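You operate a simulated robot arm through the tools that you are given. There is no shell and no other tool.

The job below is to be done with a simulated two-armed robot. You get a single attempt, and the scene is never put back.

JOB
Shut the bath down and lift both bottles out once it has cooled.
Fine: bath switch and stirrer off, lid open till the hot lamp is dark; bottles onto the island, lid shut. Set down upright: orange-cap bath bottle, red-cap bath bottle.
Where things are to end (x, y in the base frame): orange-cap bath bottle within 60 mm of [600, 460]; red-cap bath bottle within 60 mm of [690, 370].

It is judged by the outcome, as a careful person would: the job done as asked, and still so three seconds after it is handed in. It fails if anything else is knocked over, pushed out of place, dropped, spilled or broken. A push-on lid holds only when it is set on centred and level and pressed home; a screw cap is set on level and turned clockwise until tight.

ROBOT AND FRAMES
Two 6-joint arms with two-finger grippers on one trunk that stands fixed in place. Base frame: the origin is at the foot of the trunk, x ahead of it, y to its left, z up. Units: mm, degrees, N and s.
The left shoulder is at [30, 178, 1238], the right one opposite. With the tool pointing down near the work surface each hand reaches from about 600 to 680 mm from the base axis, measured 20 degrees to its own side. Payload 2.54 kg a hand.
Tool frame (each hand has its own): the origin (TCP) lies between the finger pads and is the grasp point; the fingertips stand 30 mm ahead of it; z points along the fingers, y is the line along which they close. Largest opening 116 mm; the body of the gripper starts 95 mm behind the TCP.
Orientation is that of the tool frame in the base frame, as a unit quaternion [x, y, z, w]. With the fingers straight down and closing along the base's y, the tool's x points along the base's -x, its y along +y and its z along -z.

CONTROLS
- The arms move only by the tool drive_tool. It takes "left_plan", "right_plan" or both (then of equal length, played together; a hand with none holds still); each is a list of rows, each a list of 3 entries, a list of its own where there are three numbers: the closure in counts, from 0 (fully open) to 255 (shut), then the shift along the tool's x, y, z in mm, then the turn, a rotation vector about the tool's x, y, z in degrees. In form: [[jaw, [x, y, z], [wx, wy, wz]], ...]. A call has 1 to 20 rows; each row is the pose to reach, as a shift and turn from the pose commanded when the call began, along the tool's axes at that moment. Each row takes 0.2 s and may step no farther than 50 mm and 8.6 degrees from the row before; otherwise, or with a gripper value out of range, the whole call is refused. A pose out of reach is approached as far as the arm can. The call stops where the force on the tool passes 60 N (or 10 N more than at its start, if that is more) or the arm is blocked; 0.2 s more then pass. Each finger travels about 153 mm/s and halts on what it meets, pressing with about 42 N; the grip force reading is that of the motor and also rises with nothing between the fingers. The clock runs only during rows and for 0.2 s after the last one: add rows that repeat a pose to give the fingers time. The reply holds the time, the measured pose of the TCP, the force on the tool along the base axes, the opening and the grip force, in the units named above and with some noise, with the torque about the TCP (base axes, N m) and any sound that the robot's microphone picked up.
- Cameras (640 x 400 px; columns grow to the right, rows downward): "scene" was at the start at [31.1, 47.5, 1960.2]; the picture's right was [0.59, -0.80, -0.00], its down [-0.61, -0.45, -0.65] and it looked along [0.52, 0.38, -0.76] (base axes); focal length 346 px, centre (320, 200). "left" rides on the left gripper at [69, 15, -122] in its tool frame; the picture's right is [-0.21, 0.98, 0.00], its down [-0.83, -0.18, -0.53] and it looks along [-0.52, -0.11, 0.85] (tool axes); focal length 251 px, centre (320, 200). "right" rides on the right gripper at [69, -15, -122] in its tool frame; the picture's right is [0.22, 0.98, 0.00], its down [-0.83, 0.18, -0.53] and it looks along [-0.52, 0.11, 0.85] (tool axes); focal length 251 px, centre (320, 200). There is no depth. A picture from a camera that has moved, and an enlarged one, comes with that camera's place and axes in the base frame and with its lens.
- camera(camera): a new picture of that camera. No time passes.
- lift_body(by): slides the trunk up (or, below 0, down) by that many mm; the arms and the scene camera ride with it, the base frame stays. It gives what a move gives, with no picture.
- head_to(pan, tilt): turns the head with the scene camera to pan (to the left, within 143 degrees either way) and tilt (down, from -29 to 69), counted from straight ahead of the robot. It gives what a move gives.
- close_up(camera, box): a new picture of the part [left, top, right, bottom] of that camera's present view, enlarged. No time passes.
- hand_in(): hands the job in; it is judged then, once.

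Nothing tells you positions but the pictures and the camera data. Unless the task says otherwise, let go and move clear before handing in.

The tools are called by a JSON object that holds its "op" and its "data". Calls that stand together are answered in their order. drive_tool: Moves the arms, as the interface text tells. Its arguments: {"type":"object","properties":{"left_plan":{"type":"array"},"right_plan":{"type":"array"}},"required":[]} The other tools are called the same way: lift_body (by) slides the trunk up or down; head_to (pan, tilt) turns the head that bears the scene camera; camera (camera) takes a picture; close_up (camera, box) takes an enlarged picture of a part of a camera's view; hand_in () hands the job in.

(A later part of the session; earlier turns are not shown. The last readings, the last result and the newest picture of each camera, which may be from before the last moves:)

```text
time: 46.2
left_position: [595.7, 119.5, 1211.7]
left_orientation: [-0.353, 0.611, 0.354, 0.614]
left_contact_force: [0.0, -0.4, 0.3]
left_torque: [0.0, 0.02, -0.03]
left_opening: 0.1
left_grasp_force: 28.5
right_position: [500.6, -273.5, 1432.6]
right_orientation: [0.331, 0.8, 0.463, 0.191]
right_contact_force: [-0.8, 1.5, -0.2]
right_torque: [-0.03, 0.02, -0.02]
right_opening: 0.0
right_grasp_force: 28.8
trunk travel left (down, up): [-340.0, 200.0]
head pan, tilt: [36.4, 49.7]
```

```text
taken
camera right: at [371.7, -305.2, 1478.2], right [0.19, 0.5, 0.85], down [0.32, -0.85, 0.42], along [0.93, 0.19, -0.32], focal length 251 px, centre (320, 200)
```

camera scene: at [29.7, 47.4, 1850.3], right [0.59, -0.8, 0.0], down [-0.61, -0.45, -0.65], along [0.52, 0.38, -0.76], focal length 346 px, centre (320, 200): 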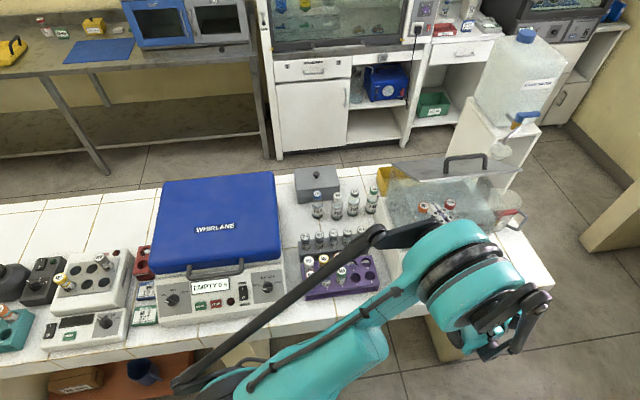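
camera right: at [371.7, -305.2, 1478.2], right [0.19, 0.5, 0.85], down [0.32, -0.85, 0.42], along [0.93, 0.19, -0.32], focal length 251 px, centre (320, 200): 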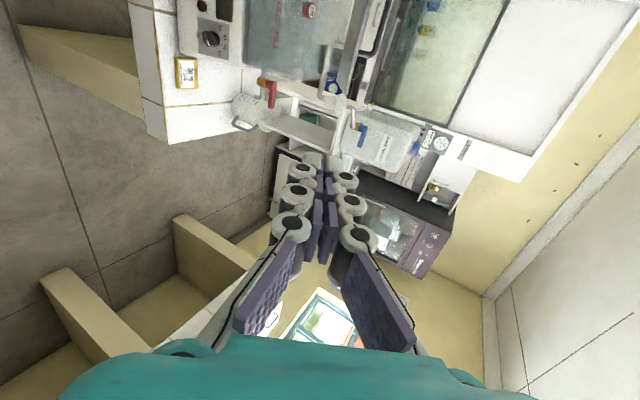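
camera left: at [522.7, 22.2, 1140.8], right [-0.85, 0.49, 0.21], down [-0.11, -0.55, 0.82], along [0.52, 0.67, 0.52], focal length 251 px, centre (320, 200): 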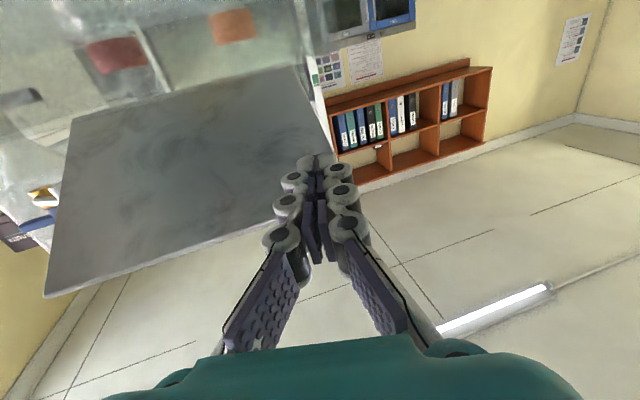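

The left hand is now level with its tip just in front of the lid's left front. I'll slide it under the lid and push the underside up to about 45°.

{"op": "drive_tool", "data": {"left_plan": [[255, [0, -13.3, 37.9], [0, 0, 0]], [255, [-3, -22, 66.6], [0, 0, 0]], [255, [-10, -24, 73], [0, 0, 0]], [255, [-17.3, -25.1, 78.2], [0, 0, 0]], [255, [-22, -26, 81], [0, 0, 0]], [255, [-27.8, -26.8, 84.5], [0, 0, 0]], [255, [-33, -27.7, 88], [0, 0, 0]], [255, [-37.7, -28.7, 91.4], [0, 0, 0]], [255, [-37.7, -28.7, 91.4], [0, 0, 0]]]}}

{"op": "camera", "data": {"camera": "scene"}}

{"op": "camera", "data": {"camera": "left"}}

{"op": "camera", "data": {"camera": "right"}}

```text
time: 48.2
left_position: [667.1, 183.9, 1247.5]
left_orientation: [-0.353, 0.613, 0.353, 0.613]
left_contact_force: [0.0, -0.9, -0.7]
left_torque: [0.0, 0.0, 0.01]
left_opening: 0.1
left_grasp_force: 28.4
right_position: [501.7, -272.4, 1430.8]
right_orientation: [0.332, 0.8, 0.462, 0.191]
right_contact_force: [-0.3, -1.1, 0.0]
right_torque: [0.01, 0.03, -0.01]
right_opening: 0.2
right_grasp_force: 28.5
trunk travel left (down, up): [-340.0, 200.0]
head pan, tilt: [36.4, 49.7]
```

```text
taken
camera scene: at [31.1, 47.2, 1850.2], right [0.59, -0.8, 0.0], down [-0.61, -0.45, -0.65], along [0.52, 0.38, -0.76], focal length 346 px, centre (320, 200)
```

scene: 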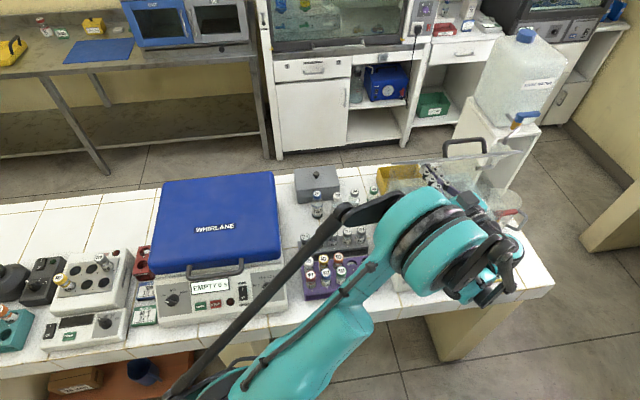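

```text
taken
camera left: at [594.1, 86.5, 1178.5], right [-0.85, 0.49, 0.21], down [-0.11, -0.55, 0.83], along [0.52, 0.68, 0.52], focal length 251 px, centre (320, 200)
```

left: 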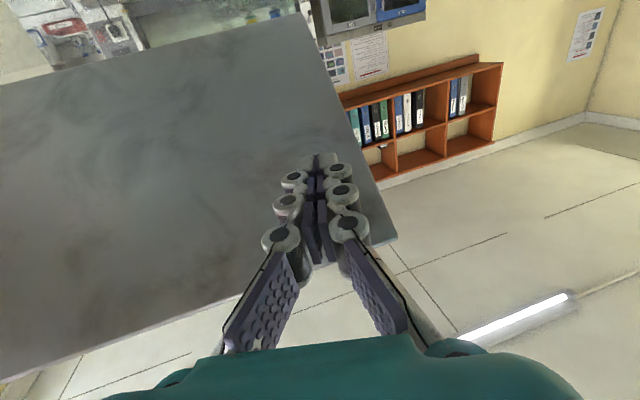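

```text
taken
camera right: at [372.8, -305.4, 1477.8], right [0.19, 0.5, 0.85], down [0.32, -0.85, 0.42], along [0.93, 0.19, -0.32], focal length 251 px, centre (320, 200)
```

right: 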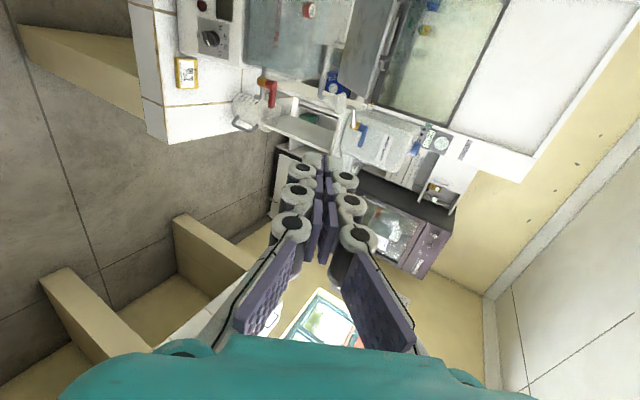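

The lid rose smoothly to roughly 45° and is almost weightless. I'll continue along the arc to just past vertical.

{"op": "drive_tool", "data": {"left_plan": [[255, [-9, -2.2, 8], [0, 0, 0]], [255, [-17.6, -4.4, 16.4], [0, 0, 0]], [255, [-25, -7, 26], [0, 0, 0]], [255, [-32.2, -9.5, 35.5], [0, 0, 0]], [255, [-38, -12.4, 46], [0, 0, 0]], [255, [-42.9, -15.3, 56.9], [0, 0, 0]], [255, [-46.5, -18.3, 68], [0, 0, 0]], [255, [-49.8, -21.4, 79.7], [0, 0, 0]], [255, [-51, -24.5, 91.5], [0, 0, 0]], [255, [-51, -24.5, 91.5], [0, 0, 0]]]}}

{"op": "camera", "data": {"camera": "scene"}}

{"op": "camera", "data": {"camera": "left"}}

{"op": "camera", "data": {"camera": "right"}}

```text
time: 50.4
left_position: [734.2, 250.5, 1298.6]
left_orientation: [-0.354, 0.612, 0.354, 0.612]
left_contact_force: [0.6, 0.9, 0.2]
left_torque: [-0.02, -0.01, -0.01]
left_opening: 0.3
left_grasp_force: 28.1
right_position: [500.7, -273.5, 1432.0]
right_orientation: [0.331, 0.8, 0.462, 0.192]
right_contact_force: [0.1, -0.3, 0.5]
right_torque: [0.01, 0.02, 0.01]
right_opening: 0.1
right_grasp_force: 28.9
trunk travel left (down, up): [-340.0, 200.0]
head pan, tilt: [36.4, 49.7]
```

```text
taken
camera scene: at [30.9, 47.1, 1850.2], right [0.59, -0.8, 0.0], down [-0.61, -0.45, -0.65], along [0.52, 0.38, -0.76], focal length 346 px, centre (320, 200)
```

scene: 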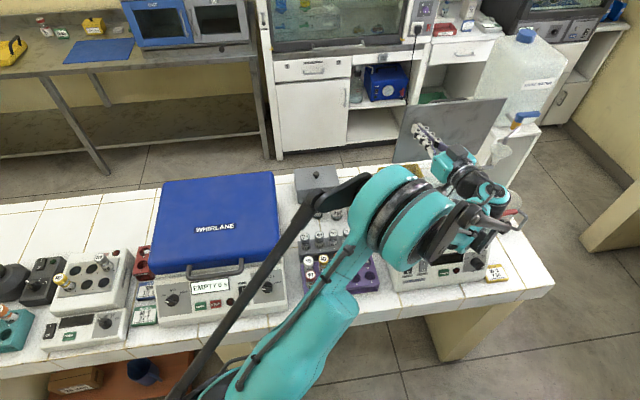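

```text
taken
camera left: at [660.5, 153.6, 1229.4], right [-0.85, 0.49, 0.21], down [-0.11, -0.55, 0.83], along [0.52, 0.68, 0.52], focal length 251 px, centre (320, 200)
```

left: 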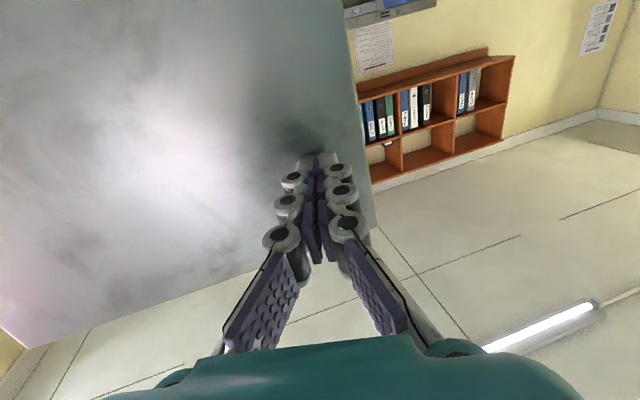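

```text
taken
camera right: at [372.7, -305.5, 1477.8], right [0.19, 0.5, 0.85], down [0.32, -0.85, 0.42], along [0.93, 0.19, -0.32], focal length 251 px, centre (320, 200)
```

right: 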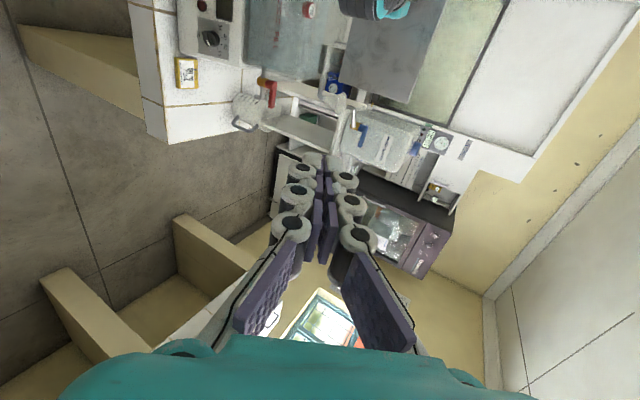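

The lid is near vertical at about 85°. I'll back the left hand straight away from it and check that it stays open and that the lamp is still dark.

{"op": "drive_tool", "data": {"left_plan": [[255, [0, 3, -10], [0, 0, 0]], [255, [0, 10, -40], [0, 0, 0]], [255, [0, 20, -80], [0, 0, 0]], [255, [0, 30, -120], [0, 0, 0]], [255, [0, 40, -155], [0, 0, 0]], [255, [0, 49, -184], [0, 0, 0]], [255, [0, 49, -184], [0, 0, 0]]]}}

{"op": "camera", "data": {"camera": "left"}}

{"op": "camera", "data": {"camera": "scene"}}

{"op": "close_up", "data": {"camera": "right", "box": [170, 0, 500, 150]}}

```text
time: 52.0
left_position: [598.7, 115.5, 1298.7]
left_orientation: [-0.354, 0.613, 0.354, 0.612]
left_contact_force: [-0.3, -0.4, 0.6]
left_torque: [-0.01, 0.0, 0.01]
left_opening: 0.0
left_grasp_force: 28.3
right_position: [501.8, -271.8, 1430.3]
right_orientation: [0.33, 0.801, 0.462, 0.191]
right_contact_force: [1.3, 0.1, 0.0]
right_torque: [-0.01, 0.02, -0.02]
right_opening: 0.0
right_grasp_force: 28.9
trunk travel left (down, up): [-340.0, 200.0]
head pan, tilt: [36.4, 49.7]
```

```text
taken
camera left: at [526.3, 17.9, 1229.1], right [-0.85, 0.49, 0.21], down [-0.11, -0.55, 0.83], along [0.52, 0.68, 0.52], focal length 251 px, centre (320, 200)
```

left: 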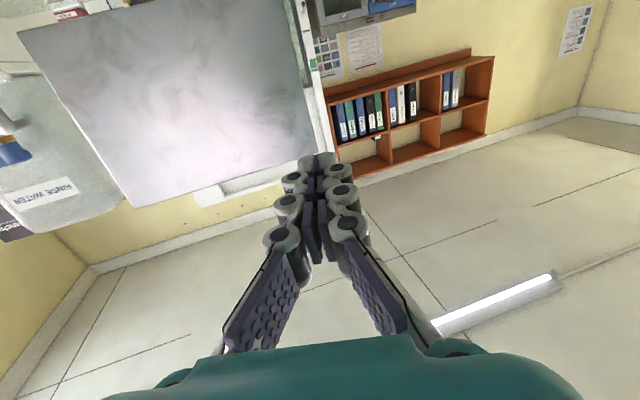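

```text
taken
camera scene: at [31.8, 47.9, 1850.2], right [0.59, -0.8, 0.0], down [-0.61, -0.45, -0.65], along [0.52, 0.38, -0.76], focal length 346 px, centre (320, 200)
```

scene: 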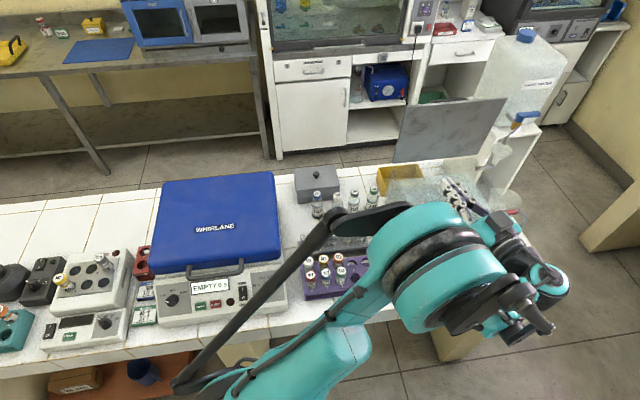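

```text
1.94 times, centred on (335, 75) of right
camera zoom: at [373.3, -304.8, 1477.8], right [0.19, 0.5, 0.85], down [0.32, -0.85, 0.42], along [0.93, 0.19, -0.32], focal length 488 px, centre (291, 442)
```

zoom: 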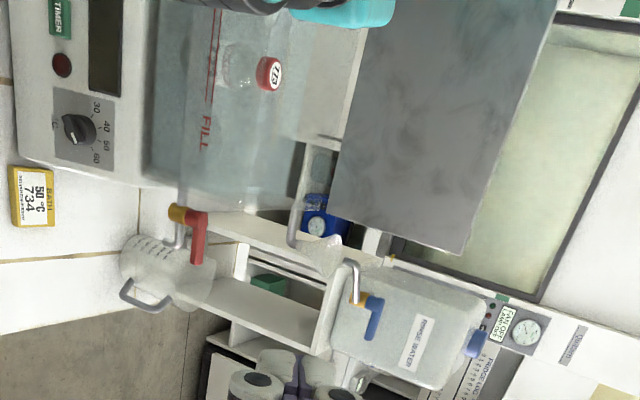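

The lid stays open and the lamp is dark. I'll swing the left hand back to pointing down over the front of the tank to see the bottles from above.

{"op": "drive_tool", "data": {"left_plan": [[255, [-8, -4, -2], [0, 8.2, 0]], [255, [-15, -8, -3], [0, 16.4, 0]], [255, [-22, -12, -5], [0, 24.5, 0]], [255, [-29, -16, -6], [0, 32.7, 0]], [255, [-36, -20, -8], [0, 40.9, 0]], [255, [-44, -24, -9], [0, 49.1, 0]], [255, [-51, -29, -11], [0, 57.3, 0]], [255, [-58, -33, -12], [0, 65.5, 0]], [255, [-65, -37, -14], [0, 73.6, 0]], [255, [-73, -41, -15], [0, 81.8, 0]], [255, [-80, -45, -17], [0, 90, 0]], [255, [-80, -45, -17], [0, 90, 0]]]}}

{"op": "drive_tool", "data": {"left_plan": [[130, [0, 0, 0], [0, 0, 7.5]], [100, [0, 0, 0], [0, 0, 15]], [100, [0, 0, 0], [0, 0, 15]]]}}

{"op": "camera", "data": {"camera": "left"}}

{"op": "close_up", "data": {"camera": "left", "box": [180, 80, 420, 240]}}

{"op": "camera", "data": {"camera": "scene"}}

```text
time: 54.6
left_position: [628.7, 78.0, 1381.2]
left_orientation: [-0.5, 0.866, 0.0, 0.0]
left_contact_force: [-0.4, -0.5, 0.5]
left_torque: [0.0, -0.01, -0.03]
left_opening: 0.0
left_grasp_force: 28.7
right_position: [501.2, -274.3, 1430.6]
right_orientation: [0.332, 0.8, 0.462, 0.191]
right_contact_force: [-0.1, 0.0, -0.6]
right_torque: [0.02, -0.03, -0.01]
right_opening: 0.1
right_grasp_force: 28.8
trunk travel left (down, up): [-340.0, 200.0]
head pan, tilt: [36.4, 49.7]
```

```text
time: 55.4
left_position: [631.3, 78.3, 1379.2]
left_orientation: [-0.383, 0.924, 0.0, 0.0]
left_contact_force: [0.4, 1.0, -0.3]
left_torque: [-0.02, 0.0, 0.0]
left_opening: 70.4
left_grasp_force: 0.0
right_position: [503.2, -272.7, 1431.3]
right_orientation: [0.331, 0.8, 0.462, 0.191]
right_contact_force: [0.3, 0.9, 0.3]
right_torque: [-0.02, 0.02, 0.04]
right_opening: 0.0
right_grasp_force: 28.6
trunk travel left (down, up): [-340.0, 200.0]
head pan, tilt: [36.4, 49.7]
```

```text
taken
camera left: at [571.7, 41.8, 1500.3], right [-0.54, 0.84, 0.0], down [0.71, 0.46, 0.53], along [0.45, 0.29, -0.85], focal length 251 px, centre (320, 200)
```

left: 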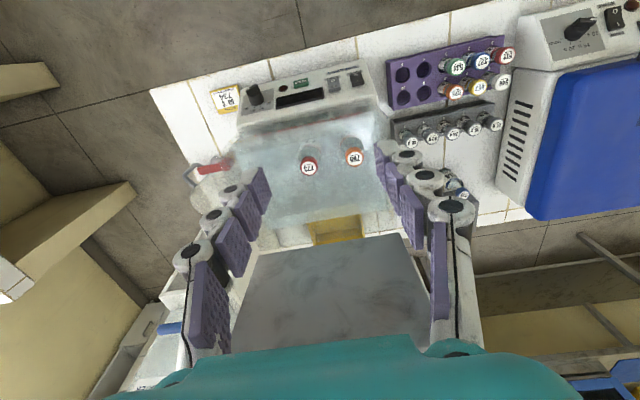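

```text
2.50 times, centred on (300, 160) of left
camera zoom: at [571.7, 41.8, 1500.3], right [-0.54, 0.84, 0.0], down [0.71, 0.46, 0.53], along [0.45, 0.29, -0.85], focal length 629 px, centre (370, 300)
```

zoom: 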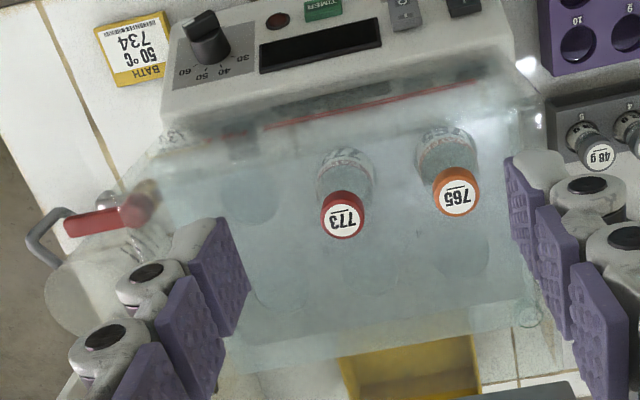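

```text
taken
camera scene: at [31.3, 47.6, 1850.2], right [0.59, -0.8, 0.0], down [-0.61, -0.45, -0.65], along [0.52, 0.38, -0.76], focal length 346 px, centre (320, 200)
```

scene: 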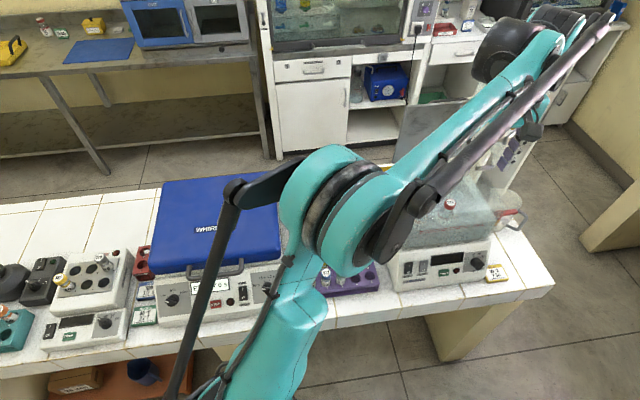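

I see red cap 773 at about (720, 118) and orange cap 765 at about (671, 172), both with tops near z 1135 and 29 mm across. Before picking I'll view the free island area near the targets with the left camera.

{"op": "drive_tool", "data": {"left_plan": [[100, [-10, 37, 8], [0, 0, 7.5]], [100, [-20, 74, 17], [0, 0, 15]], [100, [-29, 111, 25], [0, 0, 22.5]], [100, [-39, 148, 33], [0, 0, 30]], [100, [-49, 185, 42], [0, 0, 37.5]], [100, [-58, 221, 50], [0, 0, 45]], [100, [-58, 221, 50], [0, 0, 45]]]}}

{"op": "camera", "data": {"camera": "left"}}

{"op": "close_up", "data": {"camera": "left", "box": [230, 60, 470, 220]}}

{"op": "camera", "data": {"camera": "scene"}}

```text
time: 57.0
left_position: [515.6, 275.5, 1327.3]
left_orientation: [0.001, 1.0, 0.0, 0.0]
left_contact_force: [0.7, 0.6, 0.4]
left_torque: [0.04, 0.0, 0.01]
left_opening: 70.4
left_grasp_force: 0.1
right_position: [503.0, -274.1, 1430.1]
right_orientation: [0.332, 0.8, 0.462, 0.191]
right_contact_force: [-0.6, -1.5, -0.1]
right_torque: [0.03, -0.01, 0.02]
right_opening: 0.0
right_grasp_force: 28.5
trunk travel left (down, up): [-340.0, 200.0]
head pan, tilt: [36.4, 49.7]
```

```text
taken
camera left: at [446.8, 290.6, 1449.6], right [0.22, 0.98, 0.0], down [0.83, -0.18, 0.53], along [0.52, -0.11, -0.85], focal length 251 px, centre (320, 200)
```

left: 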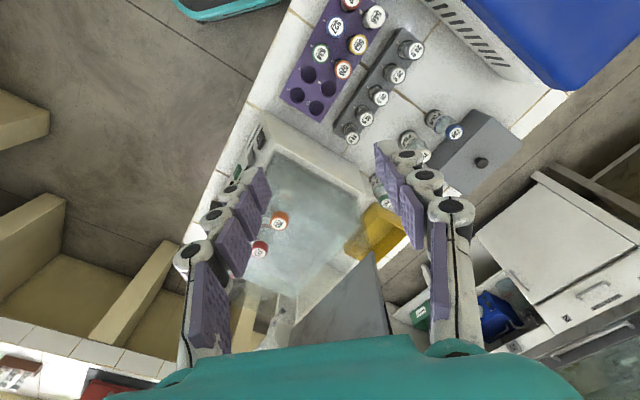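

```text
2.50 times, centred on (350, 140) of left
camera zoom: at [446.8, 290.6, 1449.6], right [0.22, 0.98, 0.0], down [0.83, -0.18, 0.53], along [0.52, -0.11, -0.85], focal length 629 px, centre (245, 350)
```

zoom: 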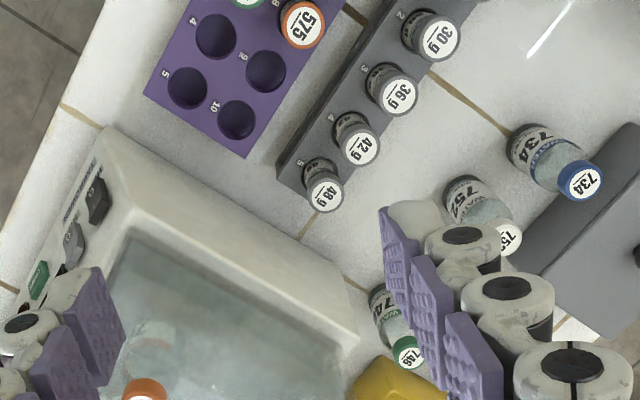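

```text
taken
camera scene: at [31.8, 46.4, 1850.2], right [0.59, -0.8, 0.0], down [-0.61, -0.45, -0.65], along [0.52, 0.39, -0.76], focal length 346 px, centre (320, 200)
```

scene: 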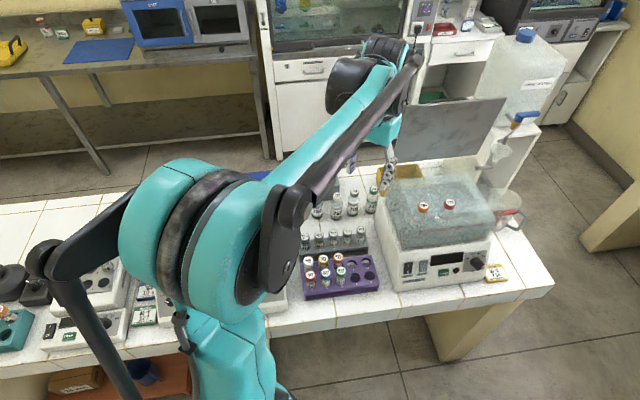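

The corridor between the grey rack and the row of bottles is free. I plan to place orange at about (588, 433) and red at about (684, 345), both well inside tolerance and clear of the neighbours. Next I go above the orange cap with the jaws closing along the bench direction.

{"op": "drive_tool", "data": {"left_plan": [[145, [-22, -22, 11], [0, 0, -7.5]], [145, [-43, -43, 22], [0, 0, -15]], [145, [-65, -65, 33], [0, 0, -22.5]], [145, [-86, -86, 45], [0, 0, -30]], [145, [-108, -108, 56], [0, 0, -37.5]], [145, [-129.5, -129.5, 67], [0, 0, -45]], [145, [-129.5, -129.5, 67], [0, 0, -45]]]}}

{"op": "drive_tool", "data": {"left_plan": [[145, [-9, 0, 7], [0, -5, 0]], [145, [-18, 0, 15], [0, -10, 0]], [145, [-27, 0, 22], [0, -15, 0]], [145, [-36, 0, 30], [0, -20, 0]], [145, [-36, 0, 30], [0, -20, 0]]]}}

{"op": "camera", "data": {"camera": "left"}}

{"op": "camera", "data": {"camera": "scene"}}

```text
time: 58.6
left_position: [643.8, 146.2, 1261.5]
left_orientation: [-0.384, 0.923, 0.0, 0.0]
left_contact_force: [-0.3, 0.3, -0.2]
left_torque: [-0.06, 0.01, 0.0]
left_opening: 50.0
left_grasp_force: 0.0
right_position: [501.5, -271.9, 1432.7]
right_orientation: [0.331, 0.8, 0.462, 0.191]
right_contact_force: [-0.6, 0.8, -0.3]
right_torque: [0.0, -0.01, -0.03]
right_opening: 0.2
right_grasp_force: 29.6
trunk travel left (down, up): [-340.0, 200.0]
head pan, tilt: [36.4, 49.7]
```

```text
time: 59.8
left_position: [671.0, 172.0, 1232.3]
left_orientation: [-0.377, 0.91, 0.067, 0.161]
left_contact_force: [-0.1, 0.1, 0.0]
left_torque: [-0.02, 0.01, 0.02]
left_opening: 50.1
left_grasp_force: 0.1
right_position: [501.3, -272.6, 1431.5]
right_orientation: [0.331, 0.8, 0.462, 0.191]
right_contact_force: [0.2, -0.6, 0.0]
right_torque: [0.0, 0.03, 0.02]
right_opening: 0.0
right_grasp_force: 28.9
trunk travel left (down, up): [-340.0, 200.0]
head pan, tilt: [36.4, 49.7]
```

```text
taken
camera left: at [584.9, 107.8, 1321.8], right [-0.55, 0.83, 0.07], down [0.55, 0.29, 0.78], along [0.63, 0.47, -0.62], focal length 251 px, centre (320, 200)
```

left: 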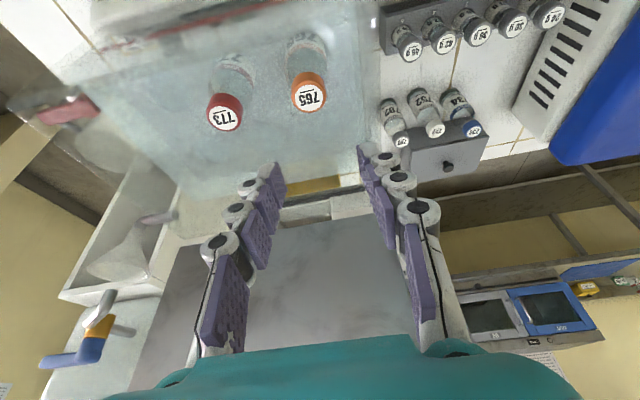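

```text
taken
camera scene: at [31.2, 47.5, 1850.2], right [0.59, -0.8, 0.0], down [-0.61, -0.45, -0.65], along [0.52, 0.38, -0.76], focal length 346 px, centre (320, 200)
```

scene: 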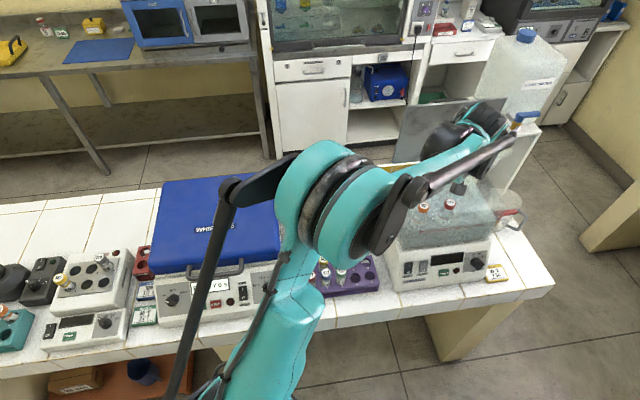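

The orange cap sits centred ahead between the open fingers. I'll descend straight down over it.

{"op": "drive_tool", "data": {"left_plan": [[145, [12.4, 0.2, 32.7], [0, 0, 0]], [145, [24.9, 0.5, 65.4], [0, 0, 0]], [145, [32, 0.5, 84.2], [0, 0, 0]], [145, [37.7, 0.5, 99.3], [0, 0, 0]], [145, [37.7, 0.5, 99.3], [0, 0, 0]]]}}

{"op": "camera", "data": {"camera": "left"}}

{"op": "close_up", "data": {"camera": "scene", "box": [370, 150, 530, 270]}}

{"op": "camera", "data": {"camera": "right"}}

```text
time: 61.0
left_position: [669.2, 171.5, 1125.4]
left_orientation: [-0.377, 0.91, 0.067, 0.16]
left_contact_force: [1.4, -0.1, -0.8]
left_torque: [0.04, -0.02, -0.03]
left_opening: 50.0
left_grasp_force: 0.1
right_position: [501.8, -273.6, 1432.2]
right_orientation: [0.331, 0.8, 0.462, 0.192]
right_contact_force: [-0.6, -0.2, -0.3]
right_torque: [0.0, 0.0, -0.01]
right_opening: 0.0
right_grasp_force: 28.2
trunk travel left (down, up): [-340.0, 200.0]
head pan, tilt: [36.4, 49.7]
```

```text
taken
camera left: at [583.6, 107.9, 1216.4], right [-0.55, 0.83, 0.07], down [0.55, 0.29, 0.78], along [0.63, 0.47, -0.62], focal length 251 px, centre (320, 200)
```

left: 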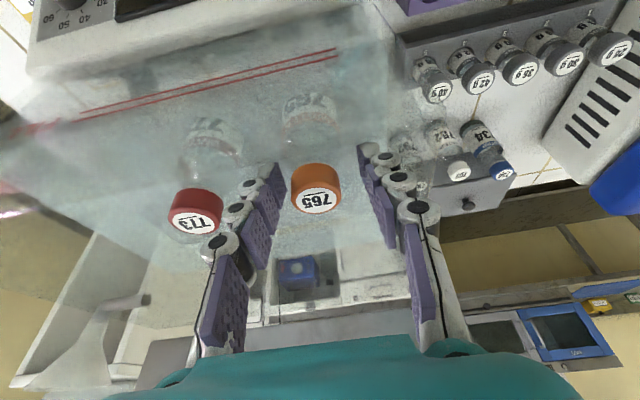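

```text
3.33 times, centred on (450, 210) of scene
camera zoom: at [30.5, 47.3, 1850.2], right [0.59, -0.8, 0.0], down [-0.61, -0.45, -0.65], along [0.52, 0.38, -0.76], focal length 1154 px, centre (-113, 167)
```

zoom: 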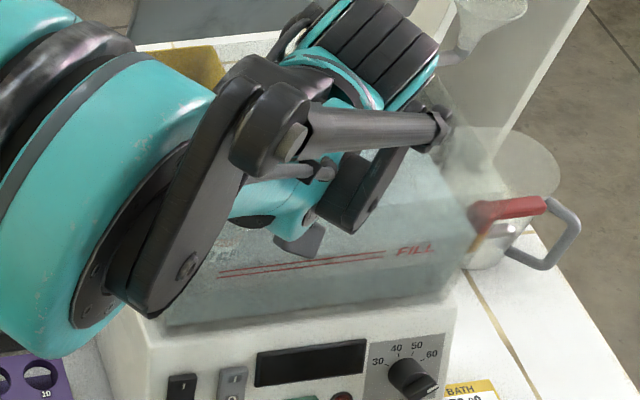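

```text
taken
camera right: at [372.3, -305.3, 1478.0], right [0.19, 0.5, 0.85], down [0.32, -0.85, 0.42], along [0.93, 0.19, -0.32], focal length 251 px, centre (320, 200)
```

right: 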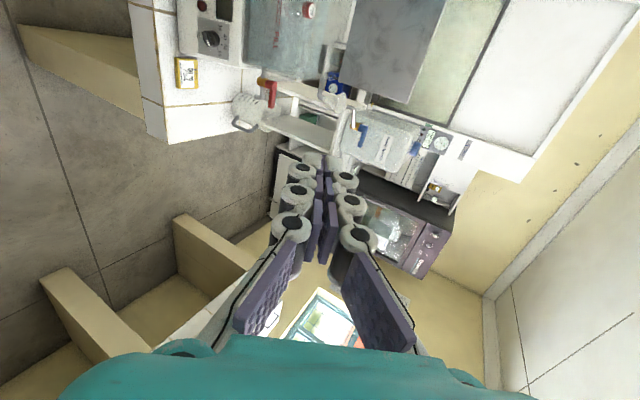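

The orange cap is exactly at the grasp point. Closing the gripper on it.

{"op": "drive_tool", "data": {"left_plan": [[200, [0, 0, 0], [0, 0, 0]], [255, [0, 0, 0], [0, 0, 0]], [255, [0, 0, 0], [0, 0, 0]], [255, [0, 0, 0], [0, 0, 0]]]}}

{"op": "camera", "data": {"camera": "left"}}

```text
time: 62.0
left_position: [669.7, 171.5, 1127.4]
left_orientation: [-0.378, 0.91, 0.067, 0.159]
left_contact_force: [2.0, 0.3, 5.2]
left_torque: [0.09, -0.12, -0.01]
left_opening: 34.2
left_grasp_force: 41.6
right_position: [502.0, -273.7, 1432.3]
right_orientation: [0.331, 0.8, 0.462, 0.191]
right_contact_force: [-0.1, -0.1, 0.8]
right_torque: [-0.01, 0.03, -0.04]
right_opening: 0.0
right_grasp_force: 28.6
trunk travel left (down, up): [-340.0, 200.0]
head pan, tilt: [36.4, 49.7]
```

```text
taken
camera left: at [583.8, 107.8, 1216.7], right [-0.55, 0.83, 0.07], down [0.55, 0.29, 0.78], along [0.63, 0.47, -0.62], focal length 251 px, centre (320, 200)
```

left: 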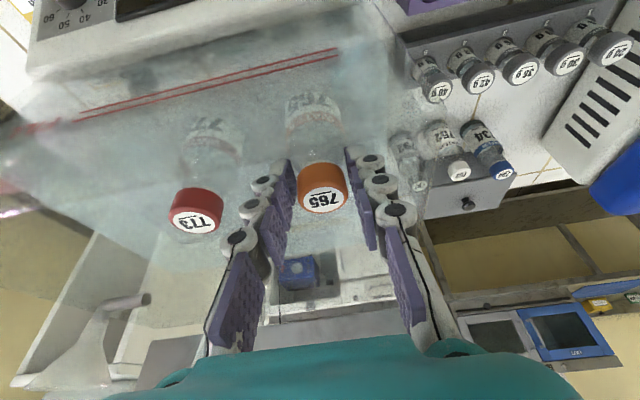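

The jaws stopped at 34 mm, on the bottle's sloped shoulder rather than the 29 mm cap. I'll reopen, rise 15 mm and grip the cap itself.

{"op": "drive_tool", "data": {"left_plan": [[145, [0, 0, 0], [0, 0, 0]], [145, [0, 0, 0], [0, 0, 0]], [145, [-5.5, 0, -15], [0, 0, 0]], [200, [-5.5, 0, -15], [0, 0, 0]], [255, [-5.5, 0, -15], [0, 0, 0]], [255, [-5.5, 0, -15], [0, 0, 0]], [255, [-5.5, 0, -15], [0, 0, 0]]]}}

{"op": "camera", "data": {"camera": "left"}}

{"op": "close_up", "data": {"camera": "left", "box": [220, 60, 420, 260]}}

```text
time: 63.6
left_position: [668.2, 171.0, 1142.3]
left_orientation: [-0.377, 0.91, 0.066, 0.161]
left_contact_force: [0.3, 0.1, 2.2]
left_torque: [0.0, -0.01, 0.01]
left_opening: 27.2
left_grasp_force: 42.0
right_position: [501.6, -272.3, 1432.4]
right_orientation: [0.332, 0.8, 0.462, 0.191]
right_contact_force: [-0.4, -0.3, 0.3]
right_torque: [0.02, -0.01, -0.02]
right_opening: 0.0
right_grasp_force: 28.9
trunk travel left (down, up): [-340.0, 200.0]
head pan, tilt: [36.4, 49.7]
```

```text
taken
camera left: at [583.7, 107.4, 1233.0], right [-0.55, 0.83, 0.07], down [0.55, 0.29, 0.78], along [0.63, 0.47, -0.62], focal length 251 px, centre (320, 200)
```

left: 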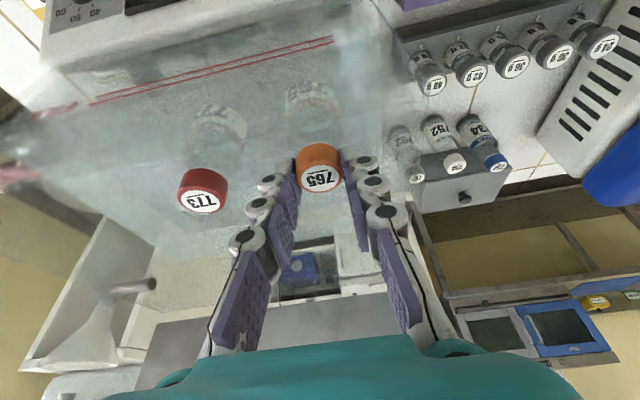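

```text
2.00 times, centred on (320, 160) of left
camera zoom: at [583.7, 107.4, 1233.0], right [-0.55, 0.83, 0.07], down [0.55, 0.29, 0.78], along [0.63, 0.47, -0.62], focal length 503 px, centre (320, 280)
```

zoom: 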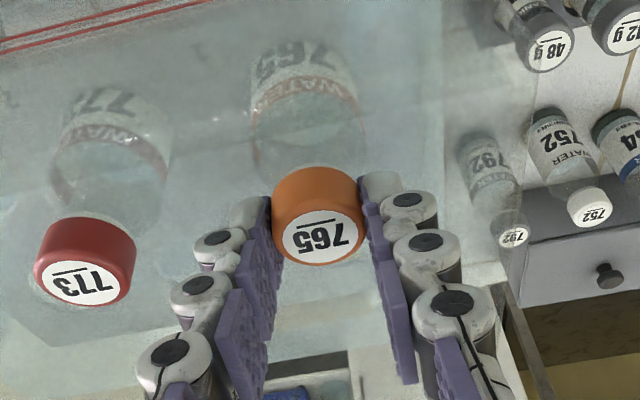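

The cap is now gripped (27 mm). I'll lift 30 mm as a test.

{"op": "drive_tool", "data": {"left_plan": [[255, [-3.4, 0, -9.4], [0, 0, 0]], [255, [-6.8, 0, -18.8], [0, 0, 0]], [255, [-10.3, 0, -28.2], [0, 0, 0]], [255, [-10.3, 0, -28.2], [0, 0, 0]]]}}

{"op": "close_up", "data": {"camera": "left", "box": [220, 60, 420, 260]}}

{"op": "camera", "data": {"camera": "scene"}}

```text
time: 64.6
left_position: [668.3, 173.0, 1172.4]
left_orientation: [-0.377, 0.91, 0.067, 0.161]
left_contact_force: [0.0, 0.7, -1.4]
left_torque: [0.01, -0.02, 0.01]
left_opening: 27.4
left_grasp_force: 41.7
right_position: [502.2, -273.4, 1431.7]
right_orientation: [0.331, 0.8, 0.463, 0.191]
right_contact_force: [0.7, -0.1, 0.0]
right_torque: [-0.04, -0.05, 0.01]
right_opening: 0.1
right_grasp_force: 28.6
trunk travel left (down, up): [-340.0, 200.0]
head pan, tilt: [36.4, 49.7]
```

```text
2.00 times, centred on (320, 160) of left
camera zoom: at [583.7, 108.0, 1262.5], right [-0.55, 0.83, 0.07], down [0.55, 0.29, 0.78], along [0.63, 0.47, -0.62], focal length 503 px, centre (320, 280)
```

zoom: 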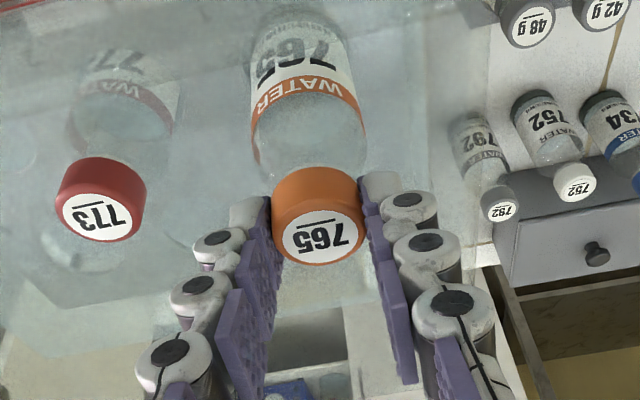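

```text
taken
camera scene: at [31.2, 47.4, 1850.2], right [0.59, -0.8, 0.0], down [-0.61, -0.45, -0.65], along [0.52, 0.38, -0.76], focal length 346 px, centre (320, 200)
```

scene: 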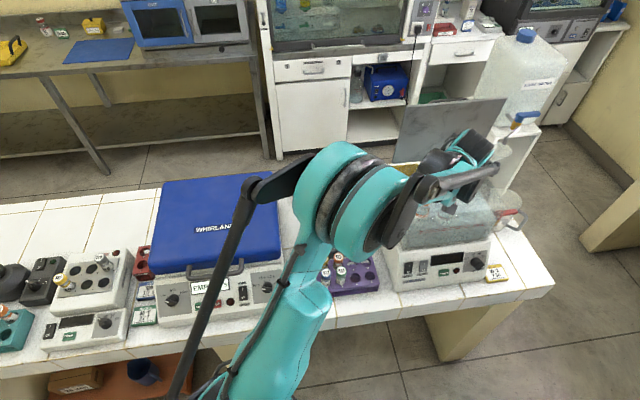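

The bottle came up with the cap, steady at about 0.2 kg. I'll raise it clear of the tank wall with the trunk.

{"op": "lift_body", "data": {"by": 160}}

{"op": "close_up", "data": {"camera": "left", "box": [220, 30, 420, 230]}}

{"op": "camera", "data": {"camera": "scene"}}

{"op": "camera", "data": {"camera": "right"}}

```text
time: 66.5
left_position: [668.8, 172.9, 1331.8]
left_orientation: [-0.378, 0.909, 0.067, 0.16]
left_contact_force: [0.6, 0.6, -0.8]
left_torque: [-0.02, 0.01, -0.02]
left_opening: 27.5
left_grasp_force: 42.2
right_position: [501.4, -272.0, 1590.0]
right_orientation: [0.331, 0.8, 0.462, 0.191]
right_contact_force: [-0.5, 0.4, 0.1]
right_torque: [0.0, -0.01, 0.02]
right_opening: 0.0
right_grasp_force: 28.4
trunk travel left (down, up): [-500.0, 40.0]
head pan, tilt: [36.4, 49.7]
```

```text
2.00 times, centred on (320, 130) of left
camera zoom: at [583.8, 108.0, 1422.2], right [-0.55, 0.83, 0.07], down [0.55, 0.29, 0.78], along [0.63, 0.47, -0.62], focal length 503 px, centre (320, 340)
```

zoom: 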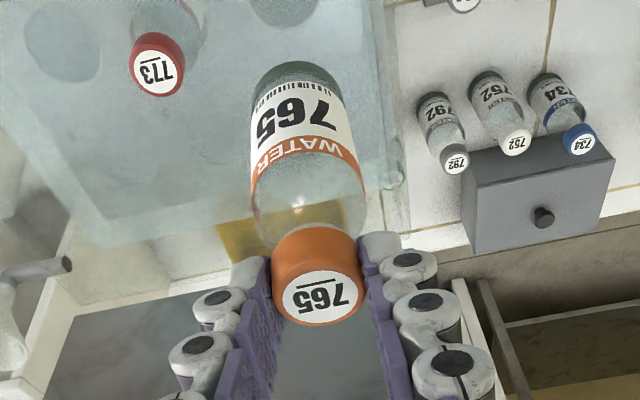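

```text
taken
camera scene: at [31.4, 47.4, 2010.1], right [0.59, -0.8, 0.0], down [-0.61, -0.45, -0.65], along [0.52, 0.38, -0.76], focal length 346 px, centre (320, 200)
```

scene: 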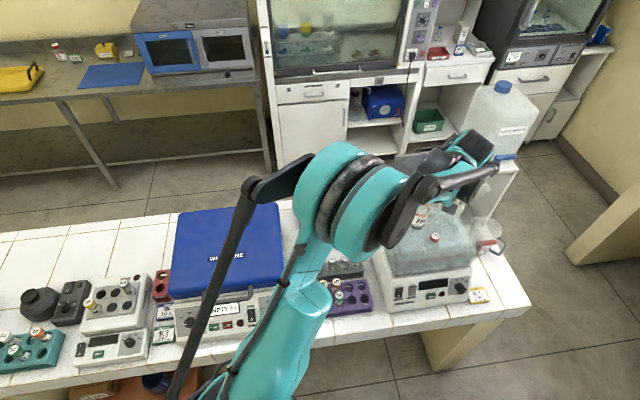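

```text
taken
camera right: at [373.0, -305.3, 1637.6], right [0.19, 0.5, 0.85], down [0.32, -0.85, 0.42], along [0.93, 0.19, -0.32], focal length 251 px, centre (320, 200)
```

right: 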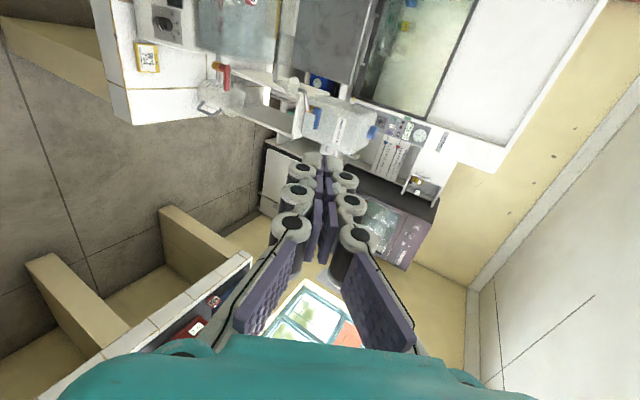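

The orange bottle hangs straight, its base about 109 mm below the TCP and well clear of the tank. I'll carry it level to above its spot at about (593, 444).

{"op": "drive_tool", "data": {"left_plan": [[255, [-9, 17, 3.3], [0, 0, 0]], [255, [-20, 38, 7.3], [0, 0, 0]], [255, [-33, 62, 12], [0, 0, 0]], [255, [-46, 87, 16.7], [0, 0, 0]], [255, [-59, 112, 21.5], [0, 0, 0]], [255, [-72, 137, 26.2], [0, 0, 0]], [255, [-85, 162, 31], [0, 0, 0]], [255, [-98, 187, 35.7], [0, 0, 0]], [255, [-111, 211, 40.4], [0, 0, 0]], [255, [-121, 230, 44], [0, 0, 0]], [255, [-129.7, 246, 47.2], [0, 0, 0]], [255, [-129.7, 246, 47.2], [0, 0, 0]]]}}

{"op": "camera", "data": {"camera": "left"}}

{"op": "camera", "data": {"camera": "scene"}}

```text
time: 69.0
left_position: [592.9, 442.3, 1332.0]
left_orientation: [-0.377, 0.91, 0.066, 0.161]
left_contact_force: [-0.7, 0.2, -1.1]
left_torque: [-0.02, 0.03, 0.03]
left_opening: 27.3
left_grasp_force: 42.1
right_position: [502.4, -273.3, 1591.4]
right_orientation: [0.332, 0.8, 0.462, 0.191]
right_contact_force: [-0.5, -0.3, -0.5]
right_torque: [0.02, -0.03, 0.03]
right_opening: 0.0
right_grasp_force: 28.8
trunk travel left (down, up): [-500.0, 40.0]
head pan, tilt: [36.4, 49.7]
```

```text
taken
camera left: at [506.9, 379.4, 1421.8], right [-0.55, 0.83, 0.07], down [0.55, 0.29, 0.78], along [0.63, 0.47, -0.62], focal length 251 px, centre (320, 200)
```

left: 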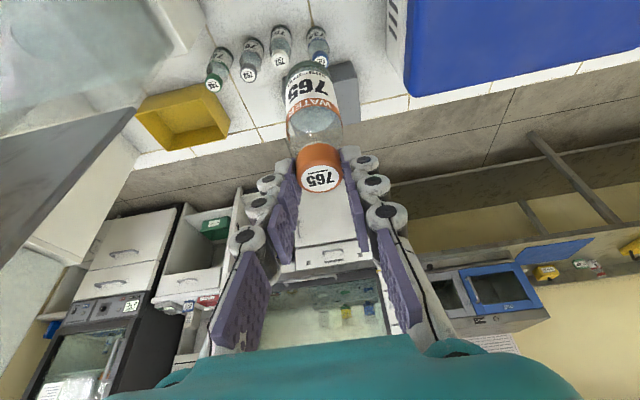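

```text
taken
camera scene: at [31.3, 47.1, 2010.2], right [0.59, -0.8, 0.0], down [-0.61, -0.45, -0.65], along [0.52, 0.38, -0.76], focal length 346 px, centre (320, 200)
```

scene: 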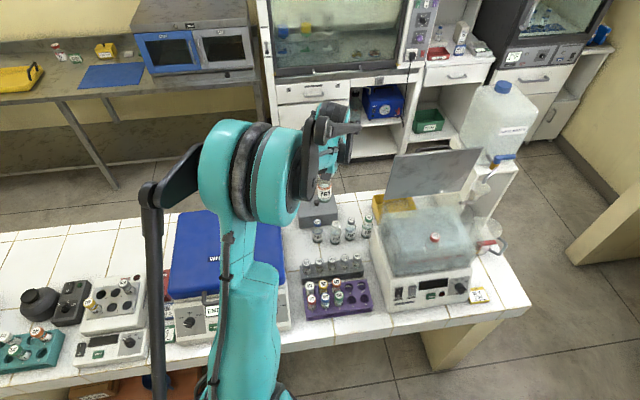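

The bottle is above its spot, with the island bottles about 75 mm behind it as expected. I'll lower the trunk 280 mm, leaving a margin above the island.

{"op": "lift_body", "data": {"by": -280}}

{"op": "camera", "data": {"camera": "left"}}

{"op": "camera", "data": {"camera": "scene"}}

{"op": "close_up", "data": {"camera": "left", "box": [200, 0, 440, 200]}}

```text
time: 71.9
left_position: [592.2, 443.2, 1051.6]
left_orientation: [-0.377, 0.91, 0.067, 0.159]
left_contact_force: [-0.7, 0.3, -0.6]
left_torque: [0.02, -0.01, -0.02]
left_opening: 27.3
left_grasp_force: 41.9
right_position: [501.0, -273.9, 1312.6]
right_orientation: [0.331, 0.8, 0.462, 0.191]
right_contact_force: [-0.1, 0.7, 0.3]
right_torque: [-0.04, 0.0, 0.0]
right_opening: 0.0
right_grasp_force: 29.0
trunk travel left (down, up): [-220.0, 320.0]
head pan, tilt: [36.4, 49.7]
```

```text
taken
camera left: at [506.7, 379.4, 1141.9], right [-0.55, 0.83, 0.07], down [0.55, 0.29, 0.78], along [0.63, 0.47, -0.62], focal length 251 px, centre (320, 200)
```

left: 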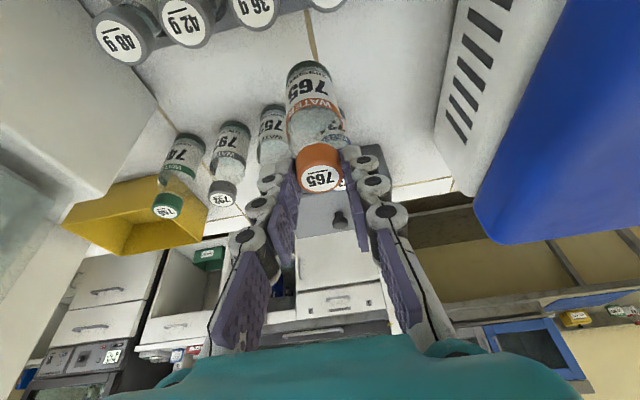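

```text
taken
camera scene: at [31.0, 47.5, 1730.3], right [0.59, -0.8, 0.0], down [-0.61, -0.45, -0.65], along [0.52, 0.38, -0.76], focal length 346 px, centre (320, 200)
```

scene: 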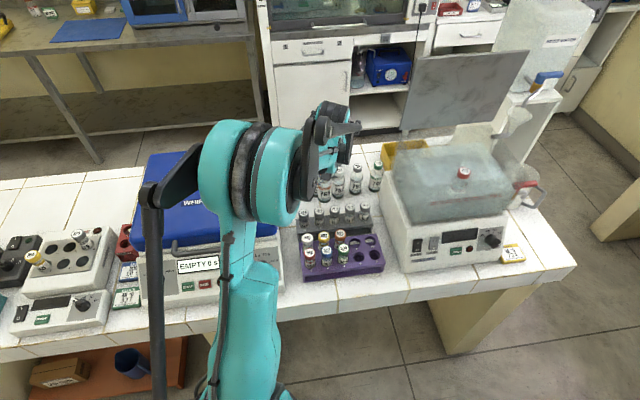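

```text
2.00 times, centred on (320, 100) of left
camera zoom: at [506.7, 379.4, 1141.9], right [-0.55, 0.83, 0.07], down [0.55, 0.29, 0.78], along [0.63, 0.47, -0.62], focal length 503 px, centre (320, 400)
```

zoom: 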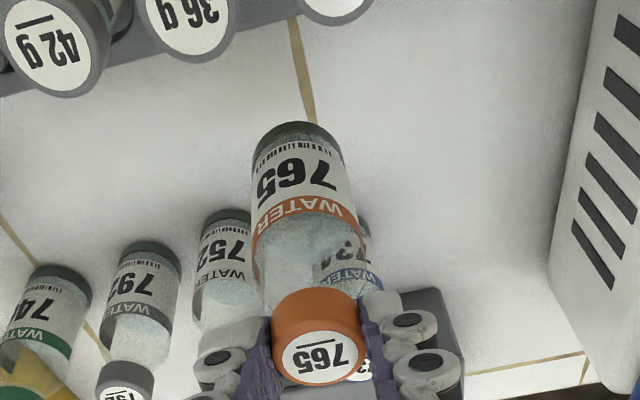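

The area below is clear. I'll lower another 45 mm with the arm, then go in small steps feeling for contact.

{"op": "drive_tool", "data": {"left_plan": [[255, [5.1, 0, 14.1], [0, 0, 0]], [255, [10.3, 0, 28.2], [0, 0, 0]], [255, [15.4, 0, 42.3], [0, 0, 0]], [255, [15.4, 0, 42.3], [0, 0, 0]]]}}

{"op": "close_up", "data": {"camera": "left", "box": [200, 0, 440, 200]}}

{"op": "close_up", "data": {"camera": "scene", "box": [280, 130, 440, 270]}}

```text
time: 72.9
left_position: [592.6, 443.3, 1006.1]
left_orientation: [-0.377, 0.91, 0.066, 0.16]
left_contact_force: [-0.6, 0.3, -1.0]
left_torque: [-0.02, 0.02, 0.01]
left_opening: 27.3
left_grasp_force: 41.5
right_position: [501.0, -273.2, 1311.6]
right_orientation: [0.331, 0.8, 0.462, 0.191]
right_contact_force: [-0.1, -0.1, 0.1]
right_torque: [0.0, 0.03, 0.0]
right_opening: 0.0
right_grasp_force: 28.5
trunk travel left (down, up): [-220.0, 320.0]
head pan, tilt: [36.4, 49.7]
```

```text
2.00 times, centred on (320, 100) of left
camera zoom: at [506.8, 379.2, 1096.6], right [-0.55, 0.83, 0.07], down [0.55, 0.29, 0.78], along [0.63, 0.47, -0.62], focal length 503 px, centre (320, 400)
```

zoom: 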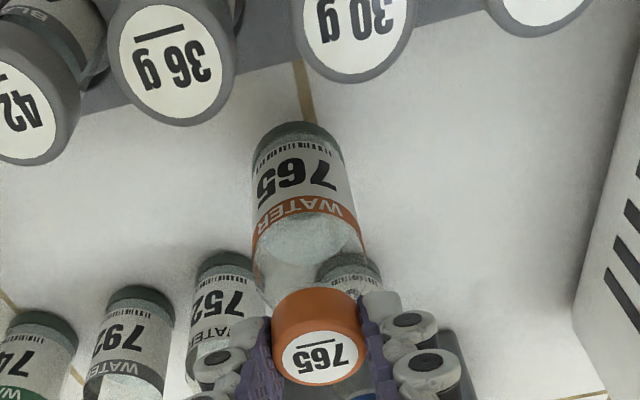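

```text
2.86 times, centred on (360, 200) of scene
camera zoom: at [30.7, 47.3, 1730.2], right [0.59, -0.8, 0.0], down [-0.61, -0.45, -0.65], along [0.52, 0.38, -0.76], focal length 990 px, centre (206, 200)
```

zoom: 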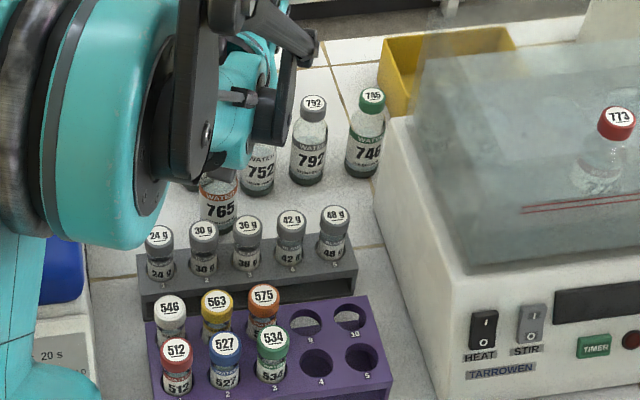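

{"op": "drive_tool", "data": {"left_plan": [[255, [1.7, 0, 4.7], [0, 0, 0]], [255, [3.4, 0, 9.4], [0, 0, 0]], [255, [3.4, 0, 9.4], [0, 0, 0]]]}}

```text
time: 73.7
left_position: [591.8, 443.4, 995.6]
left_orientation: [-0.376, 0.91, 0.067, 0.16]
left_contact_force: [-0.2, -1.5, -0.5]
left_torque: [0.03, 0.02, 0.02]
left_opening: 27.5
left_grasp_force: 41.8
right_position: [501.7, -274.1, 1311.6]
right_orientation: [0.331, 0.8, 0.462, 0.191]
right_contact_force: [-0.2, -0.7, -0.7]
right_torque: [0.02, 0.0, 0.01]
right_opening: 0.0
right_grasp_force: 28.9
trunk travel left (down, up): [-220.0, 320.0]
head pan, tilt: [36.4, 49.7]
```

No contact yet at TCP z 995.6. I'll continue down in 3 mm steps.

{"op": "drive_tool", "data": {"left_plan": [[255, [1, 0, 2.8], [0, 0, 0]], [255, [2, 0, 5.6], [0, 0, 0]], [255, [2, 0, 5.6], [0, 0, 0]]]}}

{"op": "close_up", "data": {"camera": "scene", "box": [320, 160, 380, 220]}}

{"op": "close_up", "data": {"camera": "left", "box": [260, 30, 380, 130]}}

```text
time: 74.5
left_position: [592.5, 443.0, 990.2]
left_orientation: [-0.377, 0.91, 0.066, 0.161]
left_contact_force: [0.2, -0.2, -0.5]
left_torque: [0.03, 0.04, 0.01]
left_opening: 27.3
left_grasp_force: 42.0
right_position: [501.0, -273.5, 1311.7]
right_orientation: [0.331, 0.8, 0.462, 0.191]
right_contact_force: [0.8, 0.3, 0.5]
right_torque: [-0.01, -0.02, -0.01]
right_opening: 0.0
right_grasp_force: 28.9
trunk travel left (down, up): [-220.0, 320.0]
head pan, tilt: [36.4, 49.7]
```

```text
6.67 times, centred on (350, 190) of scene
camera zoom: at [31.1, 47.5, 1730.2], right [0.59, -0.8, 0.0], down [-0.61, -0.45, -0.65], along [0.52, 0.38, -0.76], focal length 2309 px, centre (120, 267)
```

zoom: 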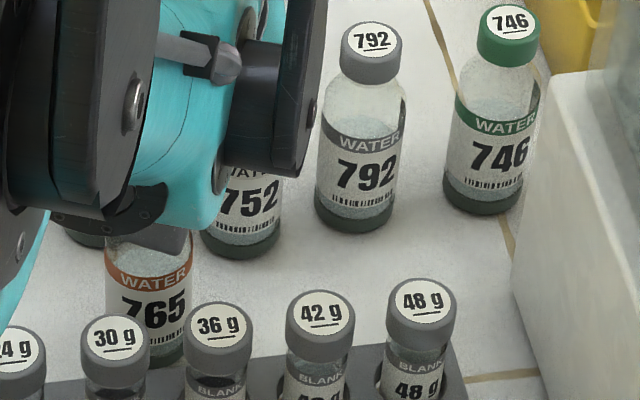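

```text
4.00 times, centred on (320, 80) of left
camera zoom: at [507.0, 379.6, 1080.9], right [-0.55, 0.83, 0.07], down [0.55, 0.29, 0.78], along [0.63, 0.47, -0.62], focal length 1006 px, centre (320, 680)
```

zoom: 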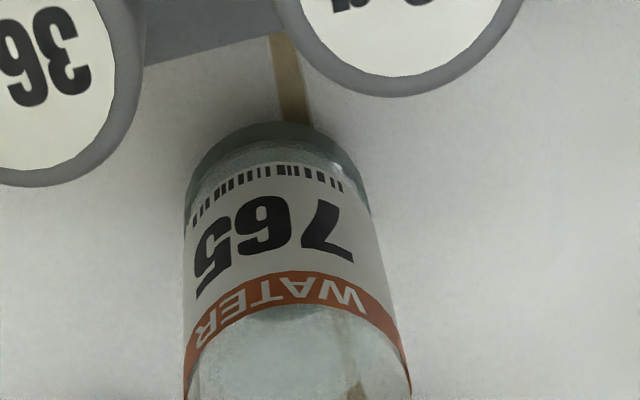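

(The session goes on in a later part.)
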